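You operate a simulated robot arm through the tools that you are given. There is no shell and no other tool. Be economical: measure what you need, move in short steps, check, and stop when the job is done.

You run a simulated robot arm. Do the job below in one go: nothing can be reset, and whatever is moved stays where it is left.

Task
Move the plain white mug onto the blue mat and wipe up the cup ring under it.
Fine: use the red cloth and put it back; after the wiping, lay the orange teaspoon on the mat beside the mug; crack nothing. Set down upright: plain white mug. What is to be rubbed or washed off counts as gone when no trace of it is left.
Where things are to end (x, y in the base frame): plain white mug within 40 mm of [500, 640]; orange teaspoon within 25 mm of [590, 650].

Only the result counts: the job must be done as asked and must still hold three seconds after the hand-in. Knocking over, shifting, dropping, spilling or breaking anything else fails it. Flat cloth is picked up by pressing the open fingertips on it (5 to 10 N) and closing them slowly along it; thin cloth reads only 2 to 8 mm in the jaws.

Robot
A 7-joint arm with a two-finger parallel gripper, fixed in place. Base frame: the origin is at the foot of the arm, x ahead of it, y to its left, z up. Lengths are in mm, angles in rad, forces in N, time in s.
Its first joint turns from -2.304 to 2.304 rad. Payload 3.91 kg.
The TCP is the grasp point between the finger pads, 30 mm short of the fingertips. In the tool frame z runs along the fingers and y along their closing line. Largest opening 110 mm; finger width 20, thickness 10; the body of the gripper, 48 by 112 mm, starts 55 mm behind the TCP.
Orientation is that of the tool frame in the base frame, as [roll, pitch, yaw] about the fixed x, y, z axes, in that order (R = Rz(yaw) Ry(pitch) Rx(roll)). With the fingers straight down and closing along the base's y, the tool's x points along the base's -x, its y along +y and its z along -z.

Tools
- The arm moves only by the tool nudge_tool. Its argument "deltas" is a list of rows, each an object of numbers (a shift or turn left out is 0, a gripper value left out holds the last): "dx", "dy", "dz": the shift along the tool's x, y, z in units of 400 mm (1.0 is 400 mm); "ax", "ay", "az": the turn, a rotation vector about the tool's x, y, z in units of 120 degrees (1.0 is 120 degrees); "claw": the gripper command, from -1 (shut) to 1 (fully open), values between in proportion. In form: [{"dx": .., "dy": .., "dz": .., "ax": .., "ay": .., "az": .., "claw": ..}, ...]. A call has 1 to 10 rows; each row is the pose to reach, as a shift and turn from the pose commanded when the call began, along the tool's axes at that moment. A call with a number of a shift or a turn outside -1 to 1 is refused whole. A row lasts 0.2 s, in which the tool goes at most 50 mm and 0.15 rad; a call with a longer step from one row to the next is refused whole, and so is a gripper value outside its range. Where a pose cannot be reached the arm comes as near as it can. A force on the tool above 40 N (or 10 N above the force at the start of the call, whichever is more), or a blocked arm, ends the call early, and 0.2 s more pass. The fingers move at their own pace (about 108 mm/s each) and stop on an object; they squeeze with about 21 N. The grip force told is the motor's: it shows also when the fingers shut on nothing. Time passes only in rows, and 0.2 s behind the last, so rows that repeat a pose let the fingers close. The reply holds the time, the measured pose of the TCP, the force on the tool along the base axes, the opening and the grip force, in the units named above and with some noise, with the torque about the TCP (base axes, N m) and any sound that the robot's microphone picked up.
- Cameras (640 x 400 px; columns grow to the right, rows downward): "scene" is fixed at [401.6, -497.9, 1347]; the picture's right is [0.98, 0.18, 0.00], its down [0.08, -0.43, -0.90] and it looks along [-0.16, 0.89, -0.44] (base axes); focal length 323 px, centre (320, 200). "wrist" rides on the gripper at [72, 17, -103] in the tool frame; the picture's right is [-0.23, 0.97, 0.00], its down [-0.76, -0.18, -0.62] and it looks along [-0.61, -0.14, 0.78] (tool axes); focal length 222 px, centre (320, 200). There is no depth. A picture from a camera that has moved, and an enlarged one, comes with that camera's place and axes in the base frame and with its lens.
- get_image(camera): a new picture of that camera. It takes no simulated time.
- inspect(camera, box): a new picture of the part [left, top, right, bottom] of that camera's present view, enlarged. It takes no simulated time.
- sign_off(): hands the job in; it is judged then, once.

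Work in short steps. Places have to be worked out from the pictures, the camera data and where the tool is seen: move nearer, look again, correct. Check each grasp and each placing, and mend what went wrong. You have 120 turns and 68 pictures in all, those below and enlarged ones among them. Open the gripper and draw the arm clear of the work before you hand the job in, unless the task says otherwise; then end with one line.

The tools are called after ">>>" as name(argument=value, ...) on one line, values as JSON. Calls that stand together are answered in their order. nudge_tool: Moves the arm, as the interface text tells. Its arguments: {"type":"object","properties":{"deltas":{"type":"array","items":{"type":"object","properties":{"dx":{"type":"number"},"dy":{"type":"number"},"dz":{"type":"number"},"ax":{"type":"number"},"ay":{"type":"number"},"az":{"type":"number"},"claw":{"type":"number"}}}}},"required":["deltas"]} The other tools are called the same way: get_image (camera) takes a picture; inspect (camera, box) takes an enlarged picture of a part of a camera's view; sign_off () hands the job in.

At the start:

```text
t: 0.0
ee_pos: [265.0, 483.0, 979.5]
orientation: [3.141, -0.001, 3.141]
wrist_force: [0.1, 0.5, 0.8]
wrist_torque: [-0.02, 0.06, -0.06]
width: 110.0
gripper_force: 0.1
```

scene: 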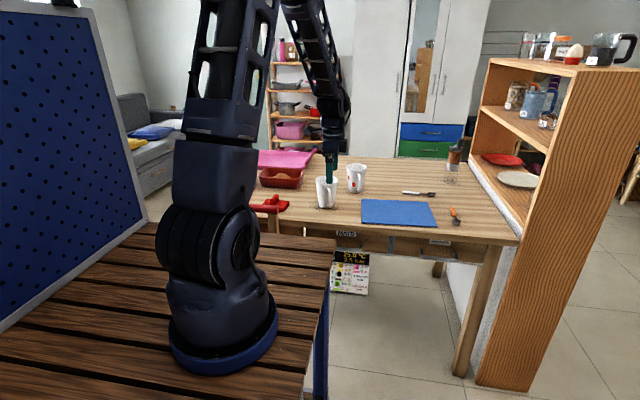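
wrist: 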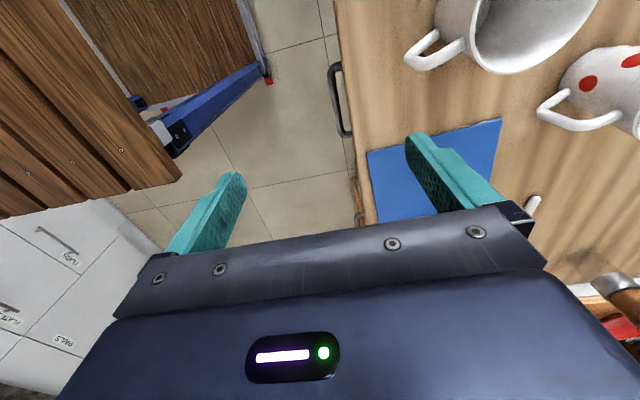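

I'll start by enlarging the table area to locate the mugs, mat, spoon and cloth.

>>> inspect(camera="scene", box=[240, 140, 400, 240])

>>> inspect(camera="scene", box=[340, 140, 500, 240])

```text
4.00 times, centred on (320, 190) of scene
camera zoom: at [401.6, -497.9, 1347.0], right [0.98, 0.18, 0.0], down [0.08, -0.43, -0.9], along [-0.16, 0.89, -0.44], focal length 1294 px, centre (320, 240)
```

zoom: 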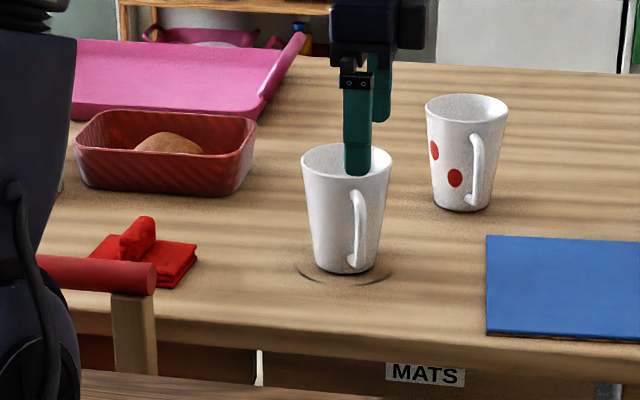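

```text
4.00 times, centred on (420, 190) of scene
camera zoom: at [401.6, -497.9, 1347.0], right [0.98, 0.18, 0.0], down [0.08, -0.43, -0.9], along [-0.16, 0.89, -0.44], focal length 1294 px, centre (-80, 240)
```

zoom: 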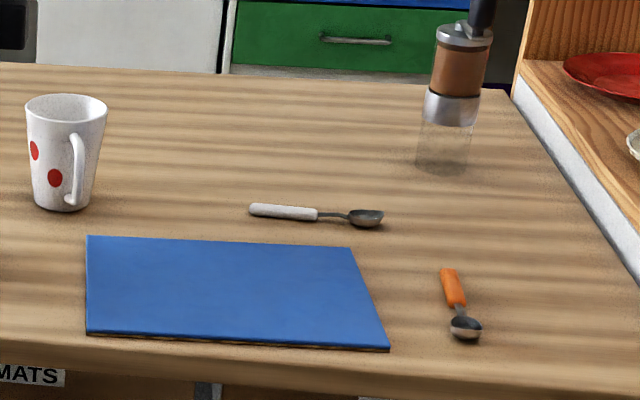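

The table top works out to about z 750. The mat spans about x 365–630, y 535–730, the white mug is near (217, 672), about 105 mm tall, and the cloth is near (13, 658). I'll turn the tool about 90° to close along x, clear of the mug handle, and move nearer for a close look.

>>> nudge_tool(deltas=[{"az": -0.07, "dx": 0.012, "dy": 0.024}, {"az": -0.14, "dx": 0.024, "dy": 0.048}, {"az": -0.21, "dx": 0.036, "dy": 0.072}, {"az": -0.28, "dx": 0.048, "dy": 0.097}, {"az": -0.35, "dx": 0.06, "dy": 0.121}, {"az": -0.42, "dx": 0.072, "dy": 0.145}, {"az": -0.49, "dx": 0.084, "dy": 0.17}, {"az": -0.56, "dx": 0.096, "dy": 0.194}, {"az": -0.63, "dx": 0.108, "dy": 0.218}, {"az": -0.7, "dx": 0.12, "dy": 0.2425}])

>>> get_image(camera="wrist")

```text
t: 2.2
ee_pos: [217.3, 580.3, 979.2]
orientation: [3.14, 0.001, -1.676]
wrist_force: [-0.7, 0.3, -0.3]
wrist_torque: [-0.02, -0.03, -0.02]
width: 110.0
gripper_force: 0.1
```

```text
63 pictures are left
camera wrist: at [193.8, 511.9, 1082.9], right [-0.95, 0.33, 0.0], down [0.25, 0.74, 0.62], along [0.2, 0.59, -0.78], focal length 222 px, centre (320, 200)
```

wrist: 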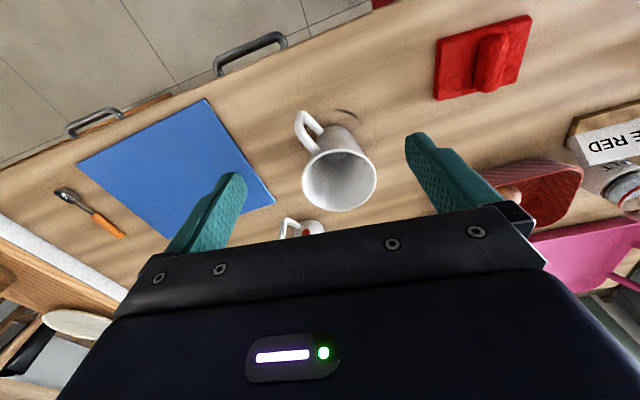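

The mug is upright and looks empty, its rim centre near (219, 661) and its handle toward -y. I'll finish the turn and go above it, with the fingertips still over the rim, to check alignment.

>>> nudge_tool(deltas=[{"az": -0.02, "dx": -0.07, "dy": 0.007, "dz": 0.03}, {"az": -0.04, "dx": -0.14, "dy": 0.014, "dz": 0.07}, {"az": -0.05, "dx": -0.203, "dy": 0.0197, "dz": 0.12}, {"az": -0.05, "dx": -0.203, "dy": 0.0197, "dz": 0.1475}])

>>> get_image(camera="wrist")

>>> inspect(camera="scene", box=[270, 140, 390, 215])

```text
t: 3.2
ee_pos: [216.7, 662.9, 919.4]
orientation: [-3.141, 0.001, -1.572]
wrist_force: [-0.5, -0.2, -0.3]
wrist_torque: [0.02, 0.01, 0.01]
width: 110.0
gripper_force: 0.1
```

```text
62 pictures are left
camera wrist: at [201.8, 592.3, 1023.8], right [-0.97, 0.23, 0.0], down [0.18, 0.76, 0.62], along [0.14, 0.61, -0.78], focal length 222 px, centre (320, 200)
```

wrist: 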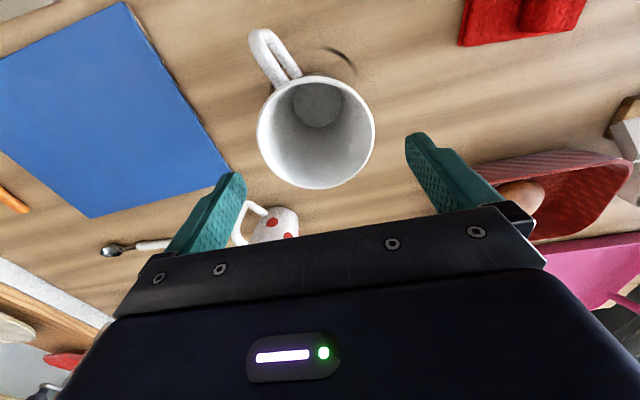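

```text
5.33 times, centred on (330, 178) of scene
camera zoom: at [401.6, -497.9, 1347.0], right [0.98, 0.18, 0.0], down [0.08, -0.43, -0.9], along [-0.16, 0.89, -0.44], focal length 1725 px, centre (267, 320)
```

zoom: 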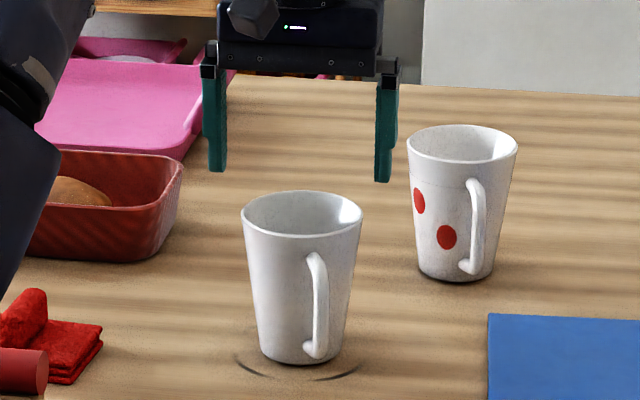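

Rim centre is about (219, 657, 860) from both views. I'll correct by a few mm and descend with open fingers either side of the rim.

>>> nudge_tool(deltas=[{"dx": 0.014, "dy": -0.005}, {"dx": 0.014, "dy": -0.005, "dz": 0.05}, {"dx": 0.014, "dy": -0.005, "dz": 0.1}, {"dx": 0.014, "dy": -0.005, "dz": 0.15}, {"dx": 0.014, "dy": -0.005, "dz": 0.2}, {"dx": 0.014, "dy": -0.005, "dz": 0.2375}])

>>> get_image(camera="wrist")

>>> inspect(camera="scene", box=[270, 140, 390, 215])

```text
t: 4.6
ee_pos: [218.6, 656.9, 823.0]
orientation: [3.141, 0.0, -1.569]
wrist_force: [0.3, 0.4, 0.0]
wrist_torque: [0.03, -0.03, 0.0]
width: 109.9
gripper_force: 0.1
```

```text
60 pictures are left
camera wrist: at [204.3, 586.0, 927.9], right [-0.97, 0.23, 0.0], down [0.18, 0.76, 0.62], along [0.14, 0.61, -0.78], focal length 222 px, centre (320, 200)
```

wrist: 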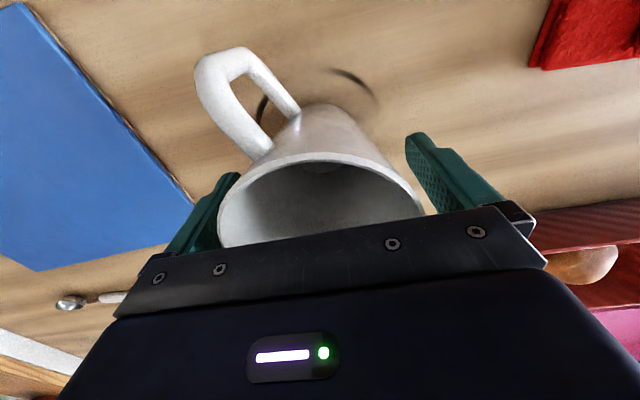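

```text
5.33 times, centred on (330, 178) of scene
camera zoom: at [401.6, -497.9, 1347.0], right [0.98, 0.18, 0.0], down [0.08, -0.43, -0.9], along [-0.16, 0.89, -0.44], focal length 1725 px, centre (267, 320)
```

zoom: 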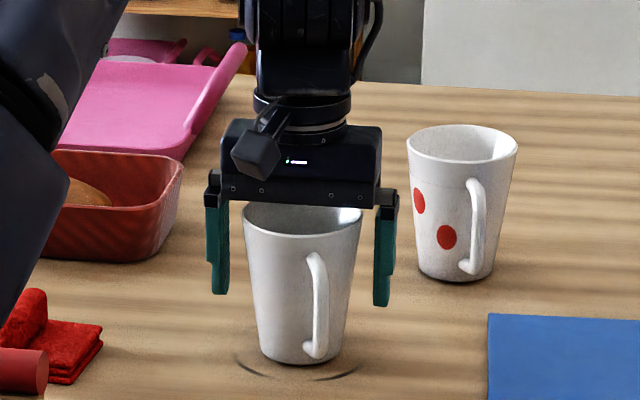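

The fingers straddle the mug cleanly with the handle free. I'll close in stages.

>>> nudge_tool(deltas=[{"claw": 0.7}, {"claw": 0.6}, {"claw": 0.5}, {"claw": 0.4}, {"claw": 0.3}, {"claw": 0.2}])

```text
t: 6.0
ee_pos: [220.5, 656.8, 823.0]
orientation: [-3.141, 0.0, -1.571]
wrist_force: [0.5, -0.9, 0.1]
wrist_torque: [-0.02, 0.04, 0.04]
width: 82.8
gripper_force: 21.2
```

The mug is gripped at 82.8 mm with 21 N. I'll lift gently and check.

>>> nudge_tool(deltas=[{"dz": -0.01}, {"dz": -0.03}, {"dz": -0.07}, {"dz": -0.12}, {"dz": -0.18}, {"dz": -0.25}, {"dz": -0.25}])

>>> get_image(camera="scene")

>>> get_image(camera="wrist")

```text
t: 7.6
ee_pos: [219.3, 657.6, 924.7]
orientation: [3.141, 0.0, -1.57]
wrist_force: [1.0, -0.1, -3.2]
wrist_torque: [-0.02, 0.02, -0.02]
width: 80.6
gripper_force: 20.5
```

```text
58 pictures are left
```

scene: 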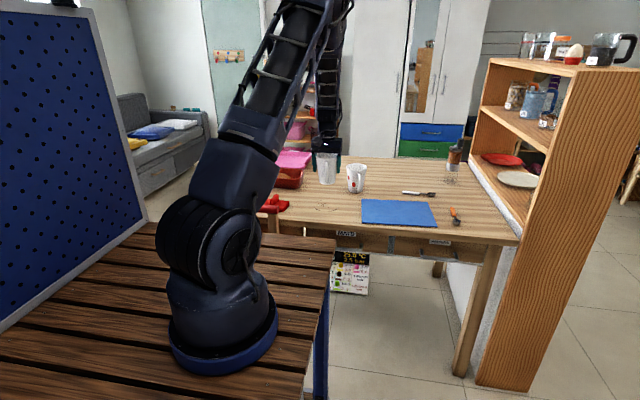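

```text
57 pictures are left
camera wrist: at [204.1, 586.2, 1028.4], right [-0.97, 0.23, 0.0], down [0.18, 0.76, 0.62], along [0.14, 0.61, -0.78], focal length 222 px, centre (320, 200)
```

wrist: 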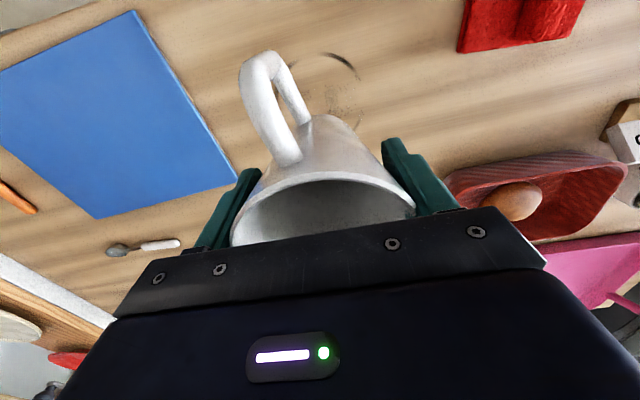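

The mug is held and the whole ring is now visible on the table. I'll carry the mug over to above (495, 640).

>>> nudge_tool(deltas=[{"dy": -0.03, "dx": 0.002}, {"dy": -0.1, "dx": 0.006}, {"dy": -0.19, "dx": 0.012}, {"dy": -0.28, "dx": 0.018}, {"dy": -0.37, "dx": 0.023}, {"dy": -0.46, "dx": 0.028}, {"dy": -0.55, "dx": 0.034}, {"dy": -0.63, "dx": 0.04}, {"dy": -0.68, "dx": 0.042}, {"dy": -0.69, "dx": 0.0425}])

>>> get_image(camera="wrist")

>>> inspect(camera="scene", box=[320, 140, 480, 240])

```text
t: 9.8
ee_pos: [496.7, 640.6, 925.3]
orientation: [-3.14, -0.002, -1.569]
wrist_force: [0.0, 0.4, -4.6]
wrist_torque: [0.01, -0.01, 0.01]
width: 80.4
gripper_force: 20.9
```

```text
56 pictures are left
camera wrist: at [481.2, 568.8, 1028.7], right [-0.97, 0.23, 0.0], down [0.18, 0.76, 0.62], along [0.14, 0.61, -0.78], focal length 222 px, centre (320, 200)
```

wrist: 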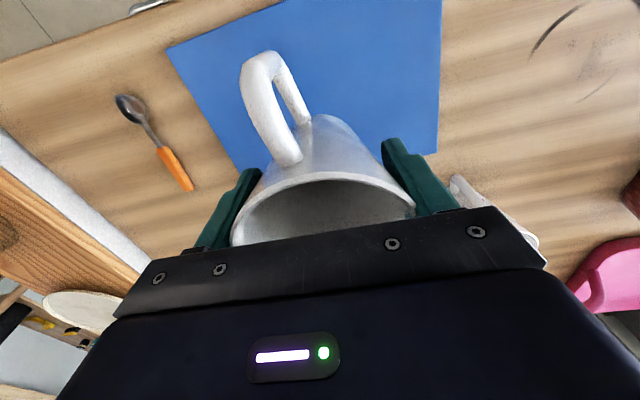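

```text
4.00 times, centred on (400, 190) of scene
camera zoom: at [401.6, -497.9, 1347.0], right [0.98, 0.18, 0.0], down [0.08, -0.43, -0.9], along [-0.16, 0.89, -0.44], focal length 1294 px, centre (0, 240)
```

zoom: 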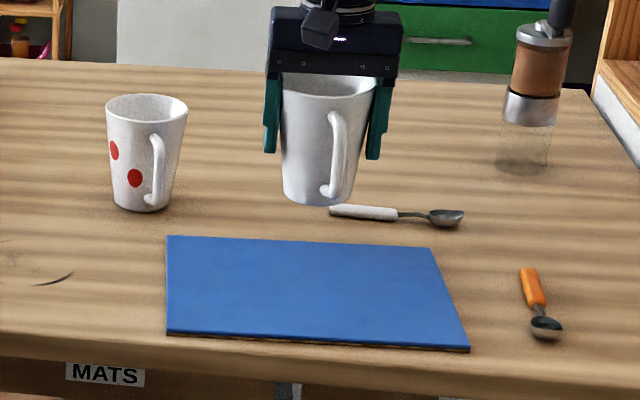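

The mug hangs upright over the mat. I'll shift to x≈475 to leave room for the gripper when laying the spoon, and lower to just above the mat.

>>> nudge_tool(deltas=[{"dy": 0.02}, {"dy": 0.053, "dz": 0.02}, {"dy": 0.053, "dz": 0.06}, {"dy": 0.053, "dz": 0.11}, {"dy": 0.053, "dz": 0.15}, {"dy": 0.053, "dz": 0.18}, {"dy": 0.053, "dz": 0.195}])

>>> inspect(camera="scene", box=[320, 140, 480, 240])

```text
t: 11.4
ee_pos: [474.7, 640.8, 848.1]
orientation: [3.141, -0.002, -1.571]
wrist_force: [0.2, 0.5, -3.8]
wrist_torque: [-0.04, -0.01, 0.01]
width: 80.3
gripper_force: 21.6
```

```text
4.00 times, centred on (400, 190) of scene
camera zoom: at [401.6, -497.9, 1347.0], right [0.98, 0.18, 0.0], down [0.08, -0.43, -0.9], along [-0.16, 0.89, -0.44], focal length 1294 px, centre (0, 240)
```

zoom: 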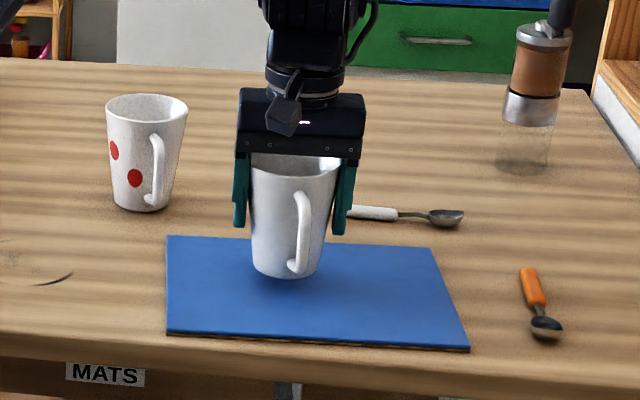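

It hovers a little above the mat. I'll lower slowly until the reading shows contact.

>>> nudge_tool(deltas=[{"dz": 0.004}, {"dz": 0.008}, {"dz": 0.012}, {"dz": 0.016}, {"dz": 0.02}])

```text
t: 12.6
ee_pos: [475.5, 639.3, 839.3]
orientation: [-3.141, 0.0, -1.571]
wrist_force: [0.6, -0.2, -4.3]
wrist_torque: [0.0, 0.01, 0.0]
width: 80.5
gripper_force: 20.7
```

No contact yet, so I'll continue.

>>> nudge_tool(deltas=[{"dz": 0.002}, {"dz": 0.004}, {"dz": 0.006}, {"dz": 0.008}, {"dz": 0.01}])

```text
t: 13.8
ee_pos: [474.7, 638.6, 835.6]
orientation: [-3.141, -0.002, -1.571]
wrist_force: [0.3, 0.1, -4.5]
wrist_torque: [-0.02, -0.01, 0.03]
width: 80.1
gripper_force: 20.6
```

>>> nudge_tool(deltas=[{"dz": 0.002}, {"dz": 0.004}, {"dz": 0.006}, {"dz": 0.008}])

>>> inspect(camera="scene", box=[360, 180, 424, 220])

```text
t: 14.8
ee_pos: [475.7, 640.0, 833.8]
orientation: [-3.138, 0.003, -1.571]
wrist_force: [4.3, -3.0, 12.9]
wrist_torque: [0.12, 0.13, 0.04]
width: 79.9
gripper_force: 20.6
```

```text
10.00 times, centred on (392, 200) of scene
camera zoom: at [401.6, -497.9, 1347.0], right [0.98, 0.18, 0.0], down [0.08, -0.43, -0.9], along [-0.16, 0.89, -0.44], focal length 3234 px, centre (-400, 200)
```

zoom: 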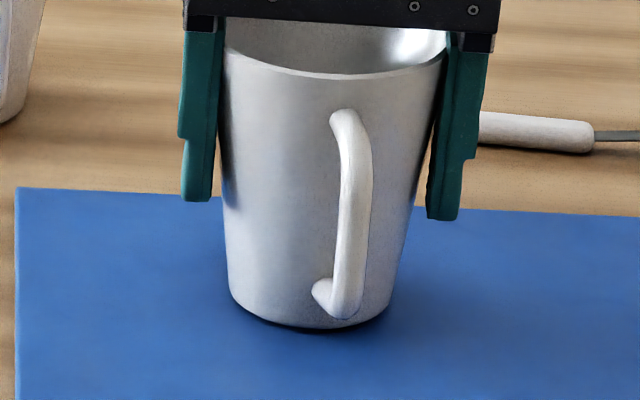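

Contact shows as about 17 N of push. I'll ease up a touch and open slowly so the mug settles flat.

>>> nudge_tool(deltas=[{"dz": -0.002}, {"claw": 0.47, "dz": -0.002}, {"claw": 0.5, "dz": -0.002}, {"claw": 0.55, "dz": -0.002}, {"claw": 0.65, "dz": -0.002}, {"claw": 0.8, "dz": -0.002}, {"claw": 1, "dz": -0.002}, {"claw": 1, "dz": -0.002}])

>>> get_image(camera="wrist")

>>> inspect(camera="scene", box=[360, 180, 424, 220])

```text
t: 16.6
ee_pos: [475.2, 639.8, 832.3]
orientation: [-3.141, -0.001, -1.571]
wrist_force: [-0.4, 0.6, -0.7]
wrist_torque: [0.01, -0.02, -0.02]
width: 109.9
gripper_force: 0.0
```

```text
52 pictures are left
camera wrist: at [459.2, 569.5, 936.7], right [-0.97, 0.23, 0.0], down [0.18, 0.76, 0.62], along [0.14, 0.61, -0.78], focal length 222 px, centre (320, 200)
```

wrist: 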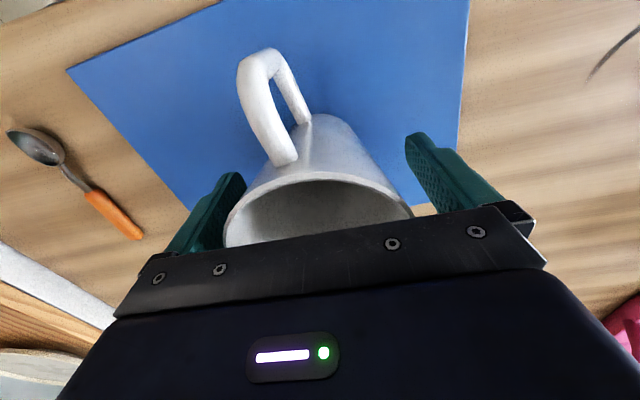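

```text
10.00 times, centred on (392, 200) of scene
camera zoom: at [401.6, -497.9, 1347.0], right [0.98, 0.18, 0.0], down [0.08, -0.43, -0.9], along [-0.16, 0.89, -0.44], focal length 3234 px, centre (-400, 200)
```

zoom: 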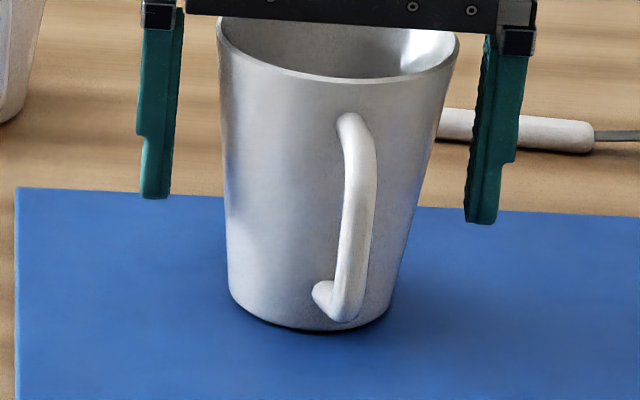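

The mug stands on the mat, released. I'll rise straight up, then travel back toward the ring and cloth.

>>> nudge_tool(deltas=[{"dz": -0.04}, {"dz": -0.12}, {"dz": -0.22}, {"dz": -0.32}, {"dz": -0.37, "dy": 0.05}, {"dz": -0.37, "dy": 0.17, "dx": 0.02}, {"dz": -0.37, "dy": 0.29, "dx": 0.06}, {"dz": -0.37, "dy": 0.41, "dx": 0.1}, {"dz": -0.37, "dy": 0.53, "dx": 0.13}, {"dz": -0.37, "dy": 0.65, "dx": 0.15}])

>>> nudge_tool(deltas=[{"dy": 0.1}, {"dy": 0.2}, {"dy": 0.28}])

>>> get_image(camera="wrist")

>>> inspect(camera="scene", box=[240, 160, 400, 260])

```text
refused: row 7 steps farther than a row can; nothing moved
```

```text
t: 17.4
ee_pos: [363.0, 638.9, 831.9]
orientation: [3.141, 0.0, -1.572]
wrist_force: [0.9, 0.8, 0.0]
wrist_torque: [0.02, 0.09, -0.01]
width: 110.1
gripper_force: 0.0
```

```text
50 pictures are left
camera wrist: at [347.2, 568.9, 936.3], right [-0.97, 0.23, 0.0], down [0.18, 0.76, 0.62], along [0.14, 0.61, -0.78], focal length 222 px, centre (320, 200)
```

wrist: 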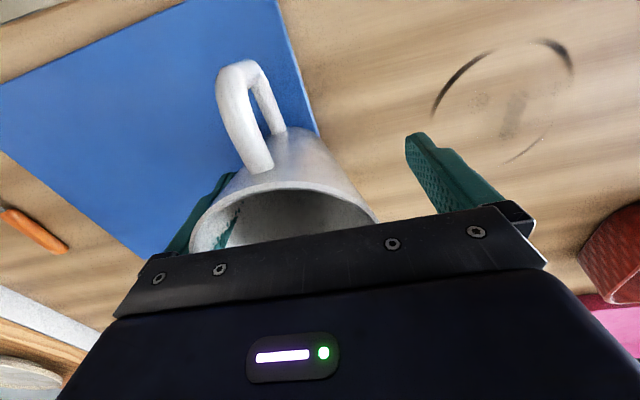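

```text
4.00 times, centred on (320, 210) of scene
camera zoom: at [401.6, -497.9, 1347.0], right [0.98, 0.18, 0.0], down [0.08, -0.43, -0.9], along [-0.16, 0.89, -0.44], focal length 1294 px, centre (320, 160)
```

zoom: 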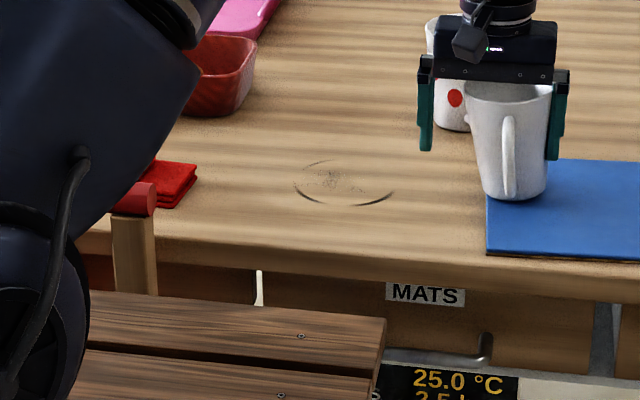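

My mistake: I sent two dependent moves together. The rise was refused, so the sideways move ran at the low height and pushed the mug toward -x. I'll check its state closely before moving anything.

>>> inspect(camera="wrist", box=[140, 50, 460, 250])

>>> inspect(camera="scene", box=[340, 170, 404, 210])

```text
2.00 times, centred on (300, 150) of wrist
camera zoom: at [347.2, 568.9, 936.3], right [-0.97, 0.23, 0.0], down [0.18, 0.76, 0.62], along [0.14, 0.61, -0.78], focal length 444 px, centre (360, 300)
```

zoom: 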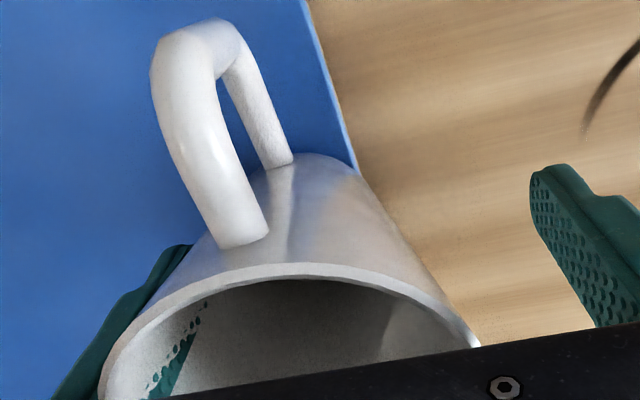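

```text
10.00 times, centred on (372, 190) of scene
camera zoom: at [401.6, -497.9, 1347.0], right [0.98, 0.18, 0.0], down [0.08, -0.43, -0.9], along [-0.16, 0.89, -0.44], focal length 3234 px, centre (-200, 300)
```

zoom: 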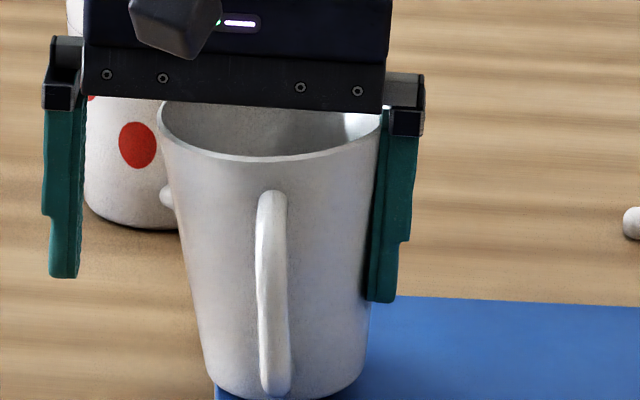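

The mug is not knocked over, but it leans about 8° against the +x finger. I'll back that finger off slowly in +x so the mug rocks gently back onto its base.

>>> nudge_tool(deltas=[{"dy": -0.004}, {"dy": -0.008}, {"dy": -0.012}, {"dy": -0.016}, {"dy": -0.02}, {"dy": -0.024}, {"dy": -0.028}, {"dy": -0.032}, {"dy": -0.036}, {"dy": -0.04}])

>>> inspect(camera="scene", box=[340, 170, 404, 210])

```text
t: 19.6
ee_pos: [378.3, 641.4, 831.2]
orientation: [-3.14, 0.0, -1.57]
wrist_force: [-0.4, 1.1, 0.4]
wrist_torque: [-0.03, 0.02, -0.01]
width: 109.9
gripper_force: 0.2
```

```text
10.00 times, centred on (372, 190) of scene
camera zoom: at [401.6, -497.9, 1347.0], right [0.98, 0.18, 0.0], down [0.08, -0.43, -0.9], along [-0.16, 0.89, -0.44], focal length 3234 px, centre (-200, 300)
```

zoom: 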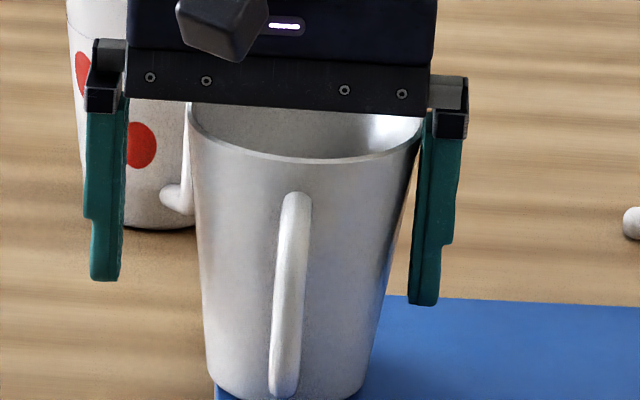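

Nearly upright again. I'll centre the gripper over it (about x 390) and look.

>>> nudge_tool(deltas=[{"dy": -0.005}, {"dy": -0.01}, {"dy": -0.015}, {"dy": -0.02}, {"dy": -0.025}, {"dy": -0.028}])

>>> inspect(camera="scene", box=[330, 170, 410, 220])

>>> get_image(camera="wrist")

```text
t: 21.0
ee_pos: [390.6, 641.2, 832.3]
orientation: [-3.141, 0.0, -1.571]
wrist_force: [0.5, 0.2, 0.0]
wrist_torque: [0.0, 0.01, -0.01]
width: 109.9
gripper_force: 0.1
```

```text
8.00 times, centred on (370, 195) of scene
camera zoom: at [401.6, -497.9, 1347.0], right [0.98, 0.18, 0.0], down [0.08, -0.43, -0.9], along [-0.16, 0.89, -0.44], focal length 2587 px, centre (-80, 240)
```

zoom: 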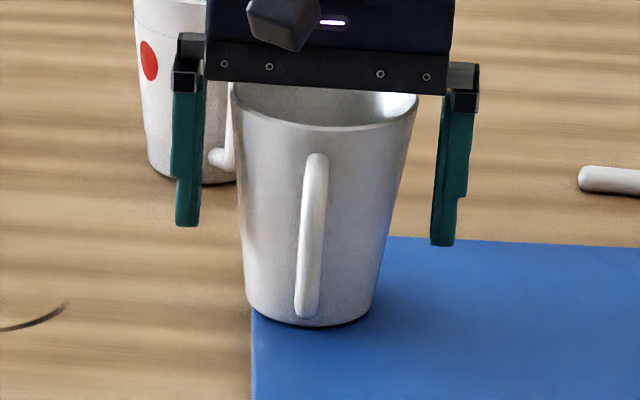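

```text
44 pictures are left
camera wrist: at [374.5, 569.2, 936.2], right [-0.97, 0.23, 0.0], down [0.18, 0.76, 0.62], along [0.14, 0.61, -0.78], focal length 222 px, centre (320, 200)
```

wrist: 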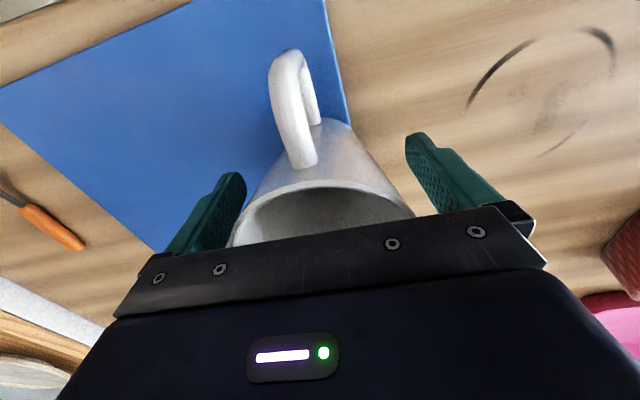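

The mug stands upright and intact. I'll regrasp it and carry it back to its place.

>>> nudge_tool(deltas=[{"dx": -0.005}, {"dx": -0.01}, {"dx": -0.01, "claw": 0.75}, {"dx": -0.01, "claw": 0.6}, {"dx": -0.01, "claw": 0.5}, {"dx": -0.01, "claw": 0.4}, {"dx": -0.01, "claw": 0.3}, {"dx": -0.01, "claw": 0.2}])

```text
t: 22.8
ee_pos: [389.5, 645.1, 832.0]
orientation: [-3.141, 0.001, -1.571]
wrist_force: [-0.8, -0.3, 1.2]
wrist_torque: [0.03, 0.0, -0.05]
width: 77.2
gripper_force: 21.2
```

Gripped at 77 mm. I'll lift gently.

>>> nudge_tool(deltas=[{"dz": -0.01}, {"dz": -0.03}, {"dz": -0.06}, {"dz": -0.1}, {"dz": -0.1}])

>>> inspect(camera="scene", box=[330, 160, 410, 210])

```text
t: 24.0
ee_pos: [388.5, 643.6, 872.0]
orientation: [-3.142, 0.0, -1.572]
wrist_force: [0.6, 0.4, -4.8]
wrist_torque: [0.02, -0.02, 0.05]
width: 77.4
gripper_force: 20.9
```

```text
8.00 times, centred on (370, 185) of scene
camera zoom: at [401.6, -497.9, 1347.0], right [0.98, 0.18, 0.0], down [0.08, -0.43, -0.9], along [-0.16, 0.89, -0.44], focal length 2587 px, centre (-80, 320)
```

zoom: 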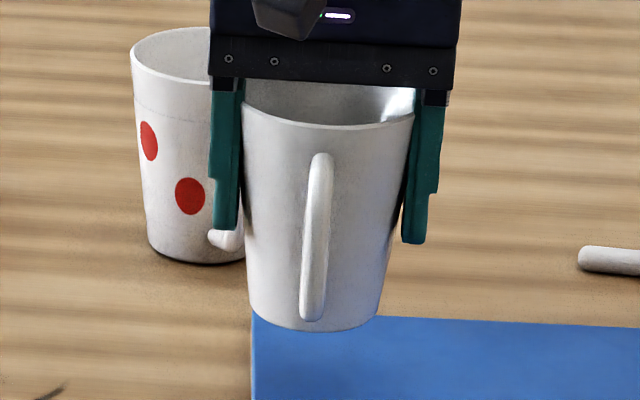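

Held firmly. I'll carry it +86 mm in x at this height, then down to just above the mat.

>>> nudge_tool(deltas=[{"dy": -0.03}, {"dy": -0.08, "dx": 0.005}, {"dy": -0.14, "dx": 0.01}, {"dy": -0.19, "dx": 0.015}, {"dy": -0.216, "dx": 0.015}, {"dy": -0.216, "dx": 0.015, "dz": 0.03}, {"dy": -0.216, "dx": 0.015, "dz": 0.06}, {"dy": -0.216, "dx": 0.015, "dz": 0.08}, {"dy": -0.216, "dx": 0.015, "dz": 0.087}])

```text
t: 26.0
ee_pos: [476.0, 638.6, 838.2]
orientation: [-3.141, 0.0, -1.571]
wrist_force: [0.0, 0.0, -4.1]
wrist_torque: [0.0, -0.02, -0.01]
width: 77.0
gripper_force: 20.6
```

Not touching yet; I'll lower in 0.6 mm steps.

>>> nudge_tool(deltas=[{"dz": 0.002}, {"dz": 0.004}, {"dz": 0.006}, {"dz": 0.008}, {"dz": 0.01}])

```text
t: 27.2
ee_pos: [476.7, 637.4, 834.1]
orientation: [-3.141, 0.0, -1.571]
wrist_force: [0.1, -0.4, -3.2]
wrist_torque: [0.0, 0.03, 0.0]
width: 77.2
gripper_force: 20.5
```

>>> nudge_tool(deltas=[{"dz": 0.0015}, {"dz": 0.003}, {"dz": 0.0045}])

```text
t: 28.0
ee_pos: [477.5, 638.0, 832.4]
orientation: [3.141, 0.0, -1.57]
wrist_force: [-0.1, -1.6, 4.3]
wrist_torque: [-0.14, 0.02, -0.02]
width: 77.3
gripper_force: 20.8
```

Contact is light, about 8 N. I'll open slowly in place.

>>> nudge_tool(deltas=[{"claw": 0.42}, {"claw": 0.46}, {"claw": 0.52}, {"claw": 0.6}, {"claw": 0.75}, {"claw": 1}, {"claw": 1}])

>>> inspect(camera="scene", box=[340, 170, 436, 230])

```text
t: 29.6
ee_pos: [477.4, 637.7, 831.9]
orientation: [-3.141, 0.001, -1.571]
wrist_force: [-1.0, -1.3, -0.3]
wrist_torque: [-0.02, 0.02, 0.03]
width: 110.0
gripper_force: 0.1
```

```text
6.67 times, centred on (388, 200) of scene
camera zoom: at [401.6, -497.9, 1347.0], right [0.98, 0.18, 0.0], down [0.08, -0.43, -0.9], along [-0.16, 0.89, -0.44], focal length 2156 px, centre (-133, 200)
```

zoom: 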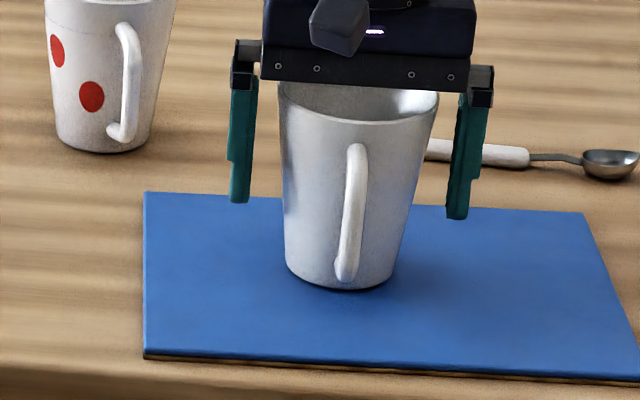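

The mug is back on the mat, upright at about (476, 645). Now I'll rise straight up only, and confirm before any sideways move.

>>> nudge_tool(deltas=[{"dz": -0.04}, {"dz": -0.12}, {"dz": -0.22}, {"dz": -0.32}, {"dz": -0.37}])

```text
t: 30.8
ee_pos: [476.4, 636.4, 981.0]
orientation: [3.14, -0.002, -1.57]
wrist_force: [0.7, 0.5, 0.4]
wrist_torque: [-0.05, 0.01, 0.0]
width: 110.2
gripper_force: 0.1
```

At z 981, clear. I'll travel to about (120, 575) to view the ring and cloth.

>>> nudge_tool(deltas=[{"dy": 0.089, "dx": 0.015}, {"dy": 0.178, "dx": 0.03}, {"dy": 0.267, "dx": 0.045}, {"dy": 0.356, "dx": 0.06}, {"dy": 0.445, "dx": 0.075}, {"dy": 0.534, "dx": 0.09}, {"dy": 0.623, "dx": 0.105}, {"dy": 0.712, "dx": 0.12}, {"dy": 0.801, "dx": 0.135}, {"dy": 0.89, "dx": 0.15}])

>>> get_image(camera="wrist")

```text
t: 33.0
ee_pos: [120.8, 577.4, 979.6]
orientation: [3.141, -0.001, -1.572]
wrist_force: [-0.2, -0.5, -0.5]
wrist_torque: [-0.01, 0.04, -0.01]
width: 110.1
gripper_force: 0.1
```

```text
41 pictures are left
camera wrist: at [105.8, 507.3, 1083.7], right [-0.97, 0.23, 0.0], down [0.18, 0.76, 0.62], along [0.14, 0.61, -0.78], focal length 222 px, centre (320, 200)
```

wrist: 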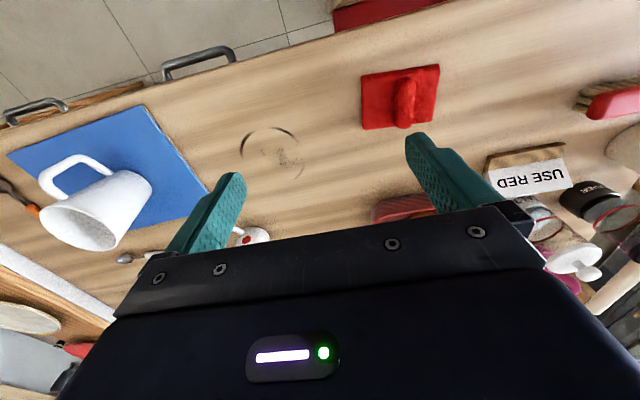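

The mug looks fine on the mat, and the label confirms "USE RED". The ring is centred near (217, 646), about 90 mm across. The cloth, with a ridge along y, is near (14, 612). I'll go nearer to it.

>>> nudge_tool(deltas=[{"dy": 0.089, "dx": 0.012}, {"dy": 0.178, "dx": 0.025}, {"dy": 0.267, "dx": 0.038, "dz": 0.03}, {"dy": 0.267, "dx": 0.038, "dz": 0.08}, {"dy": 0.267, "dx": 0.038, "dz": 0.125}])

>>> get_image(camera="wrist")

>>> inspect(camera="scene", box=[230, 150, 358, 230])

```text
t: 34.2
ee_pos: [13.6, 563.1, 930.4]
orientation: [3.139, -0.001, -1.572]
wrist_force: [1.0, 0.2, 0.1]
wrist_torque: [0.02, -0.04, 0.02]
width: 109.8
gripper_force: 0.0
```

```text
40 pictures are left
camera wrist: at [-1.7, 492.1, 1034.0], right [-0.97, 0.23, 0.0], down [0.18, 0.76, 0.62], along [0.14, 0.61, -0.78], focal length 222 px, centre (320, 200)
```

wrist: 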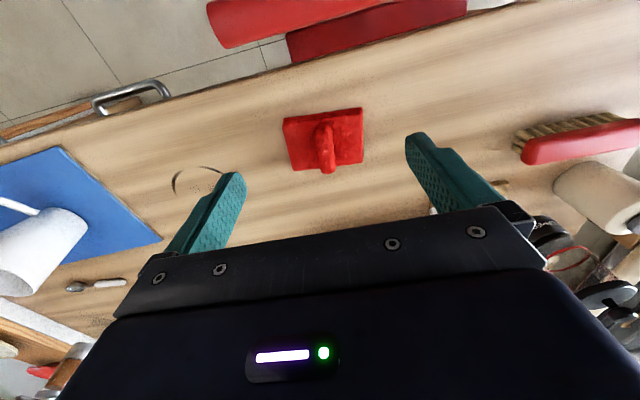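

```text
5.00 times, centred on (294, 190) of scene
camera zoom: at [401.6, -497.9, 1347.0], right [0.98, 0.18, 0.0], down [0.08, -0.43, -0.9], along [-0.16, 0.89, -0.44], focal length 1617 px, centre (450, 250)
```

zoom: 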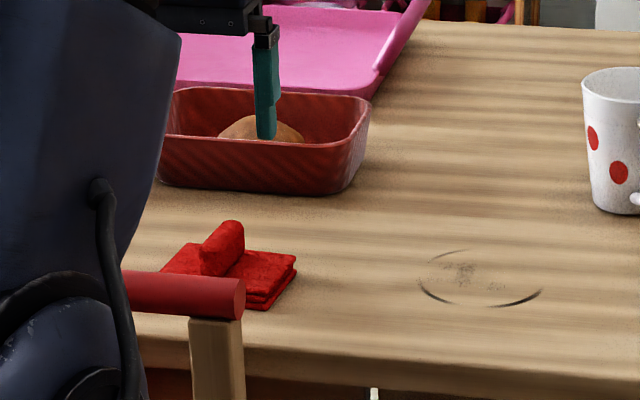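

The cloth pad is about 105 mm wide with a standing ridge from about (15, 580) to (24, 646). I'll move over the ridge, align 7°, and set the opening to about 65 mm to straddle the ridge only.

>>> nudge_tool(deltas=[{"dx": -0.04, "dy": -0.005, "az": 0.03, "dz": 0.03, "claw": 0.2}, {"dx": -0.09, "dy": -0.01, "az": 0.058, "dz": 0.08, "claw": 0.2}, {"dx": -0.125, "dy": -0.016, "az": 0.058, "dz": 0.13, "claw": 0.2}, {"dx": -0.125, "dy": -0.016, "az": 0.058, "dz": 0.175, "claw": 0.2}])

>>> get_image(camera="wrist")

>>> inspect(camera="scene", box=[246, 165, 310, 205])

```text
t: 35.2
ee_pos: [20.7, 612.9, 859.6]
orientation: [-3.142, 0.0, -1.692]
wrist_force: [-0.6, -0.5, 0.5]
wrist_torque: [0.01, 0.0, -0.02]
width: 65.9
gripper_force: 0.0
```

```text
38 pictures are left
camera wrist: at [-3.9, 544.9, 963.3], right [-0.94, 0.34, 0.0], down [0.27, 0.73, 0.62], along [0.21, 0.59, -0.78], focal length 222 px, centre (320, 200)
```

wrist: 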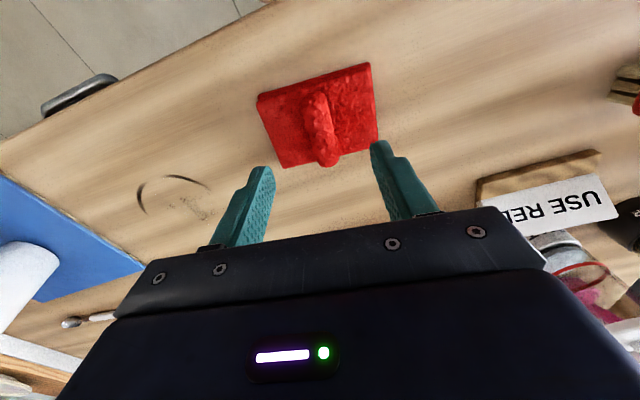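

```text
10.00 times, centred on (278, 185) of scene
camera zoom: at [401.6, -497.9, 1347.0], right [0.98, 0.18, 0.0], down [0.08, -0.43, -0.9], along [-0.16, 0.89, -0.44], focal length 3234 px, centre (740, 350)
```

zoom: 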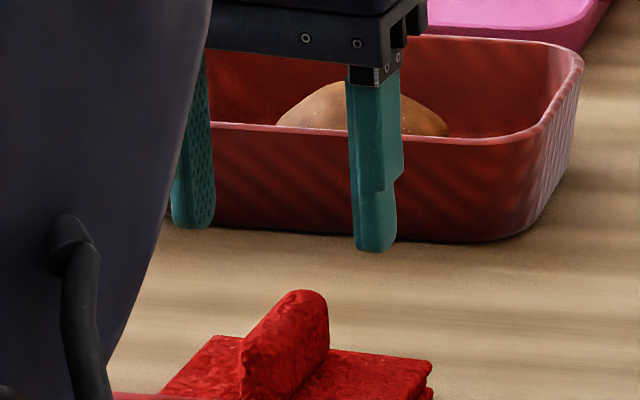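

The ridge lies directly below, between the fingers. I'll descend till the tips are just above the pad.

>>> nudge_tool(deltas=[{"dz": 0.04}, {"dz": 0.08}, {"dz": 0.115}, {"dz": 0.14}, {"dz": 0.15}])

>>> get_image(camera="wrist")

>>> inspect(camera="scene", box=[246, 175, 310, 215])

```text
t: 36.4
ee_pos: [20.8, 612.3, 799.6]
orientation: [-3.141, -0.001, -1.694]
wrist_force: [0.2, -0.1, -0.4]
wrist_torque: [-0.02, 0.01, 0.0]
width: 66.0
gripper_force: 0.1
```

```text
36 pictures are left
camera wrist: at [-4.3, 544.6, 903.3], right [-0.94, 0.34, 0.0], down [0.27, 0.73, 0.62], along [0.21, 0.59, -0.78], focal length 222 px, centre (320, 200)
```

wrist: 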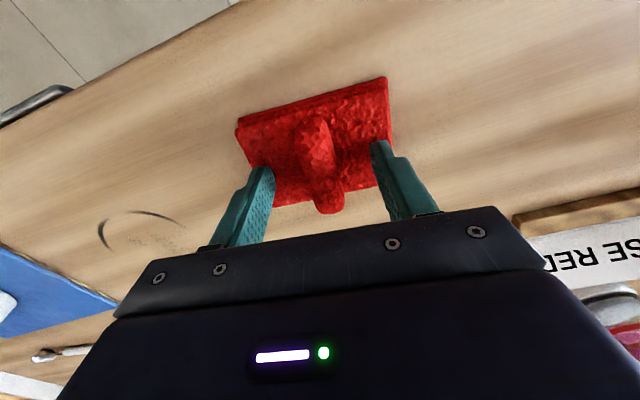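

```text
10.00 times, centred on (278, 195) of scene
camera zoom: at [401.6, -497.9, 1347.0], right [0.98, 0.18, 0.0], down [0.08, -0.43, -0.9], along [-0.16, 0.89, -0.44], focal length 3234 px, centre (740, 250)
```

zoom: 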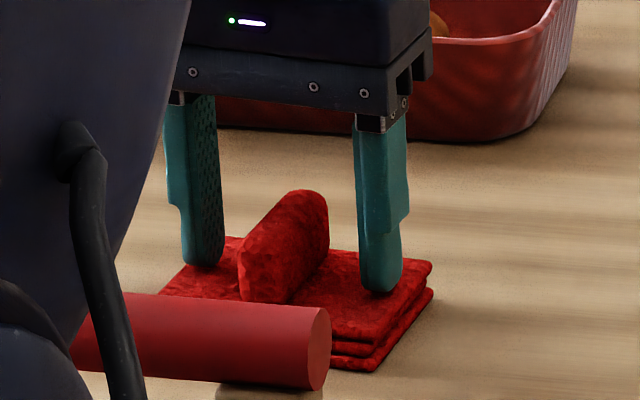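

The fingers straddle the ridge with the tips just over the pad. I'll lower slowly, watching the force.

>>> nudge_tool(deltas=[{"dz": 0.003}, {"dz": 0.006}, {"dz": 0.009}, {"dz": 0.012}])

```text
t: 37.5
ee_pos: [20.3, 612.9, 796.9]
orientation: [-3.14, 0.003, -1.693]
wrist_force: [0.8, -4.0, 14.2]
wrist_torque: [-0.17, -0.07, 0.0]
width: 65.9
gripper_force: 0.2
stopped in row 4: the force on the tool passed its limit at 42 N (the readings are from after the stop); the commanded pose is now the measured one
```

The tips met the pad at TCP z≈797. I'll back off 1.5 mm and close slowly on the ridge.

>>> nudge_tool(deltas=[{"dz": -0.004, "claw": 0.2}, {"dz": -0.004, "claw": 0}, {"dz": -0.004, "claw": -0.2}, {"dz": -0.004, "claw": -0.4}, {"dz": -0.004, "claw": -0.6}, {"dz": -0.004, "claw": -0.8}, {"dz": -0.004, "claw": -1}, {"dz": -0.004, "claw": -1}])

>>> get_image(camera="wrist")

```text
t: 39.3
ee_pos: [20.9, 614.8, 797.6]
orientation: [3.142, 0.002, -1.693]
wrist_force: [0.0, -0.7, 1.4]
wrist_torque: [-0.04, 0.03, -0.04]
width: 19.1
gripper_force: 21.1
```

```text
34 pictures are left
camera wrist: at [-4.0, 545.0, 902.0], right [-0.94, 0.34, 0.0], down [0.27, 0.73, 0.63], along [0.21, 0.59, -0.78], focal length 222 px, centre (320, 200)
```

wrist: 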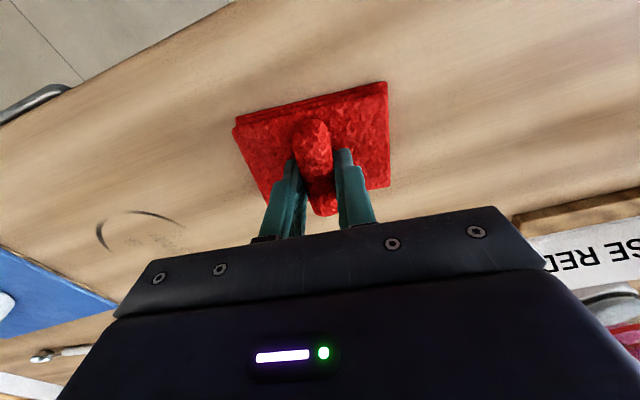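

The ridge is held at 19 mm. The cloth's home is TCP (20.5, 613.5), yaw -1.693. I'll lift.

>>> nudge_tool(deltas=[{"dz": -0.02}, {"dz": -0.05}, {"dz": -0.1}, {"dz": -0.15}, {"dz": -0.15}])

>>> get_image(camera="wrist")

>>> inspect(camera="scene", box=[246, 160, 342, 220])

```text
t: 40.5
ee_pos: [20.3, 614.2, 859.1]
orientation: [3.141, 0.004, -1.694]
wrist_force: [-0.2, 0.9, 0.1]
wrist_torque: [-0.02, -0.01, 0.03]
width: 19.4
gripper_force: 21.7
```

```text
33 pictures are left
camera wrist: at [-4.8, 544.7, 962.5], right [-0.94, 0.34, 0.0], down [0.27, 0.73, 0.63], along [0.21, 0.59, -0.78], focal length 222 px, centre (320, 200)
```

wrist: 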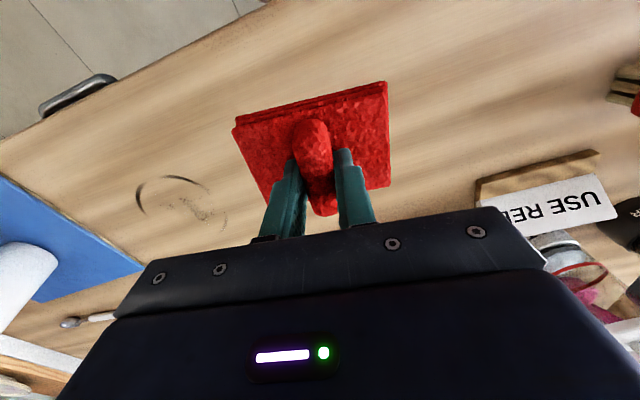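

```text
6.67 times, centred on (294, 190) of scene
camera zoom: at [401.6, -497.9, 1347.0], right [0.98, 0.18, 0.0], down [0.08, -0.43, -0.9], along [-0.16, 0.89, -0.44], focal length 2156 px, centre (493, 267)
```

zoom: 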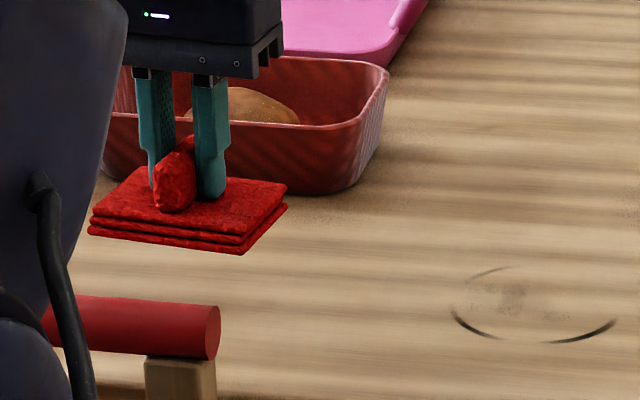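

The cloth lifted as a stiff folded pad. I'll carry it over the ring centre (216, 648) and lower to about 12 mm above the table.

>>> nudge_tool(deltas=[{"dx": -0.024, "dy": -0.08}, {"dx": -0.048, "dy": -0.16}, {"dx": -0.072, "dy": -0.24}, {"dx": -0.096, "dy": -0.32}, {"dx": -0.12, "dy": -0.4}, {"dx": -0.144, "dy": -0.476}, {"dx": -0.144, "dy": -0.476, "dz": 0.05}, {"dx": -0.144, "dy": -0.476, "dz": 0.1}, {"dx": -0.144, "dy": -0.476, "dz": 0.12}])

>>> inspect(camera="scene", box=[270, 160, 366, 220])

```text
t: 42.5
ee_pos: [215.4, 648.3, 810.2]
orientation: [-3.141, 0.003, -1.691]
wrist_force: [-0.6, 0.5, -1.3]
wrist_torque: [-0.01, -0.02, -0.01]
width: 19.2
gripper_force: 20.7
```

```text
6.67 times, centred on (318, 190) of scene
camera zoom: at [401.6, -497.9, 1347.0], right [0.98, 0.18, 0.0], down [0.08, -0.43, -0.9], along [-0.16, 0.89, -0.44], focal length 2156 px, centre (333, 267)
```

zoom: 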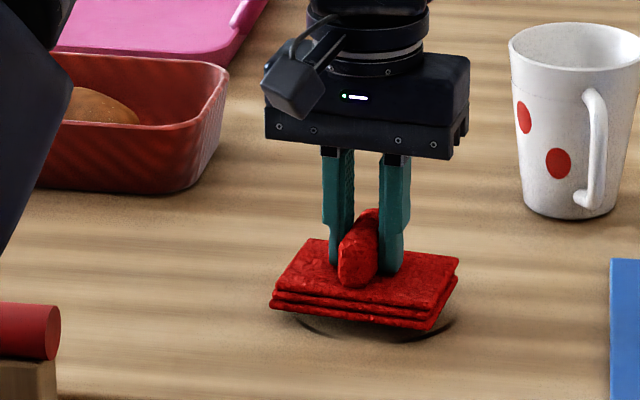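

Right over the ring. I'll lower slowly to press on the table.

>>> nudge_tool(deltas=[{"dz": 0.008}, {"dz": 0.016}, {"dz": 0.022}, {"dz": 0.026}, {"dz": 0.03}])

```text
t: 43.7
ee_pos: [215.2, 648.2, 798.2]
orientation: [3.142, 0.001, -1.692]
wrist_force: [-0.3, -0.2, -0.6]
wrist_torque: [-0.01, 0.01, -0.01]
width: 19.1
gripper_force: 21.1
```

>>> nudge_tool(deltas=[{"dz": 0.001}, {"dz": 0.002}, {"dz": 0.003}, {"dz": 0.004}, {"dz": 0.005}])

```text
t: 44.9
ee_pos: [215.4, 647.6, 798.3]
orientation: [-3.14, 0.005, -1.692]
wrist_force: [2.7, -0.8, 30.7]
wrist_torque: [-0.02, -0.06, -0.03]
width: 19.5
gripper_force: 20.6
```

Pressing about 30 N; I'll ease to about 15 N and rub in strokes of ±28 mm over the ring.

>>> nudge_tool(deltas=[{"dz": -0.0025}, {"dz": -0.0025, "dy": 0.035}, {"dz": -0.0025, "dy": 0.07}, {"dz": -0.0025, "dy": 0.035}, {"dz": -0.0025, "dy": 0}, {"dz": -0.0025, "dy": -0.035}, {"dz": -0.0025, "dy": -0.07}, {"dz": -0.0025, "dy": -0.035}, {"dz": -0.0025, "dy": 0}])

```text
t: 46.9
ee_pos: [215.4, 647.6, 797.8]
orientation: [-3.141, 0.002, -1.693]
wrist_force: [2.1, -0.7, 5.8]
wrist_torque: [0.08, -0.16, 0.02]
width: 19.5
gripper_force: 21.1
```

Force is about 6 N after that, so I'll press slightly more and rub along y and round the edges.

>>> nudge_tool(deltas=[{"dz": 0.001}, {"dz": 0.001, "dx": 0.04}, {"dz": 0.001, "dx": 0.075}, {"dz": 0.001, "dx": 0.05, "dy": 0.05}, {"dz": 0.001, "dx": 0, "dy": 0.075}, {"dz": 0.001, "dx": -0.05, "dy": 0.05}, {"dz": 0.001, "dx": -0.075, "dy": 0}, {"dz": 0.001, "dx": -0.05, "dy": -0.05}, {"dz": 0.001, "dx": 0, "dy": -0.075}, {"dz": 0.001, "dx": 0.05, "dy": -0.05}])

```text
t: 49.1
ee_pos: [234.7, 624.3, 799.1]
orientation: [3.141, 0.003, -1.693]
wrist_force: [1.3, 2.1, 10.5]
wrist_torque: [0.2, -0.15, 0.04]
width: 19.4
gripper_force: 20.9
```

Good, 10 N. One more round in the opposite sense, ending at the centre.

>>> nudge_tool(deltas=[{"dx": -0.05, "dy": 0.02}, {"dx": -0.1, "dy": 0.0}, {"dx": -0.12, "dy": 0.05}, {"dx": -0.1, "dy": 0.1}, {"dx": -0.05, "dy": 0.12}, {"dx": 0.0, "dy": 0.1}, {"dx": 0.02, "dy": 0.05}, {"dx": -0.05, "dy": 0.05}, {"dx": -0.1, "dy": 0.05}, {"dx": -0.05, "dy": 0.05}])

```text
t: 51.3
ee_pos: [216.7, 647.6, 797.2]
orientation: [3.14, 0.003, -1.694]
wrist_force: [0.1, 3.9, 9.5]
wrist_torque: [0.11, -0.08, 0.04]
width: 19.2
gripper_force: 21.1
```

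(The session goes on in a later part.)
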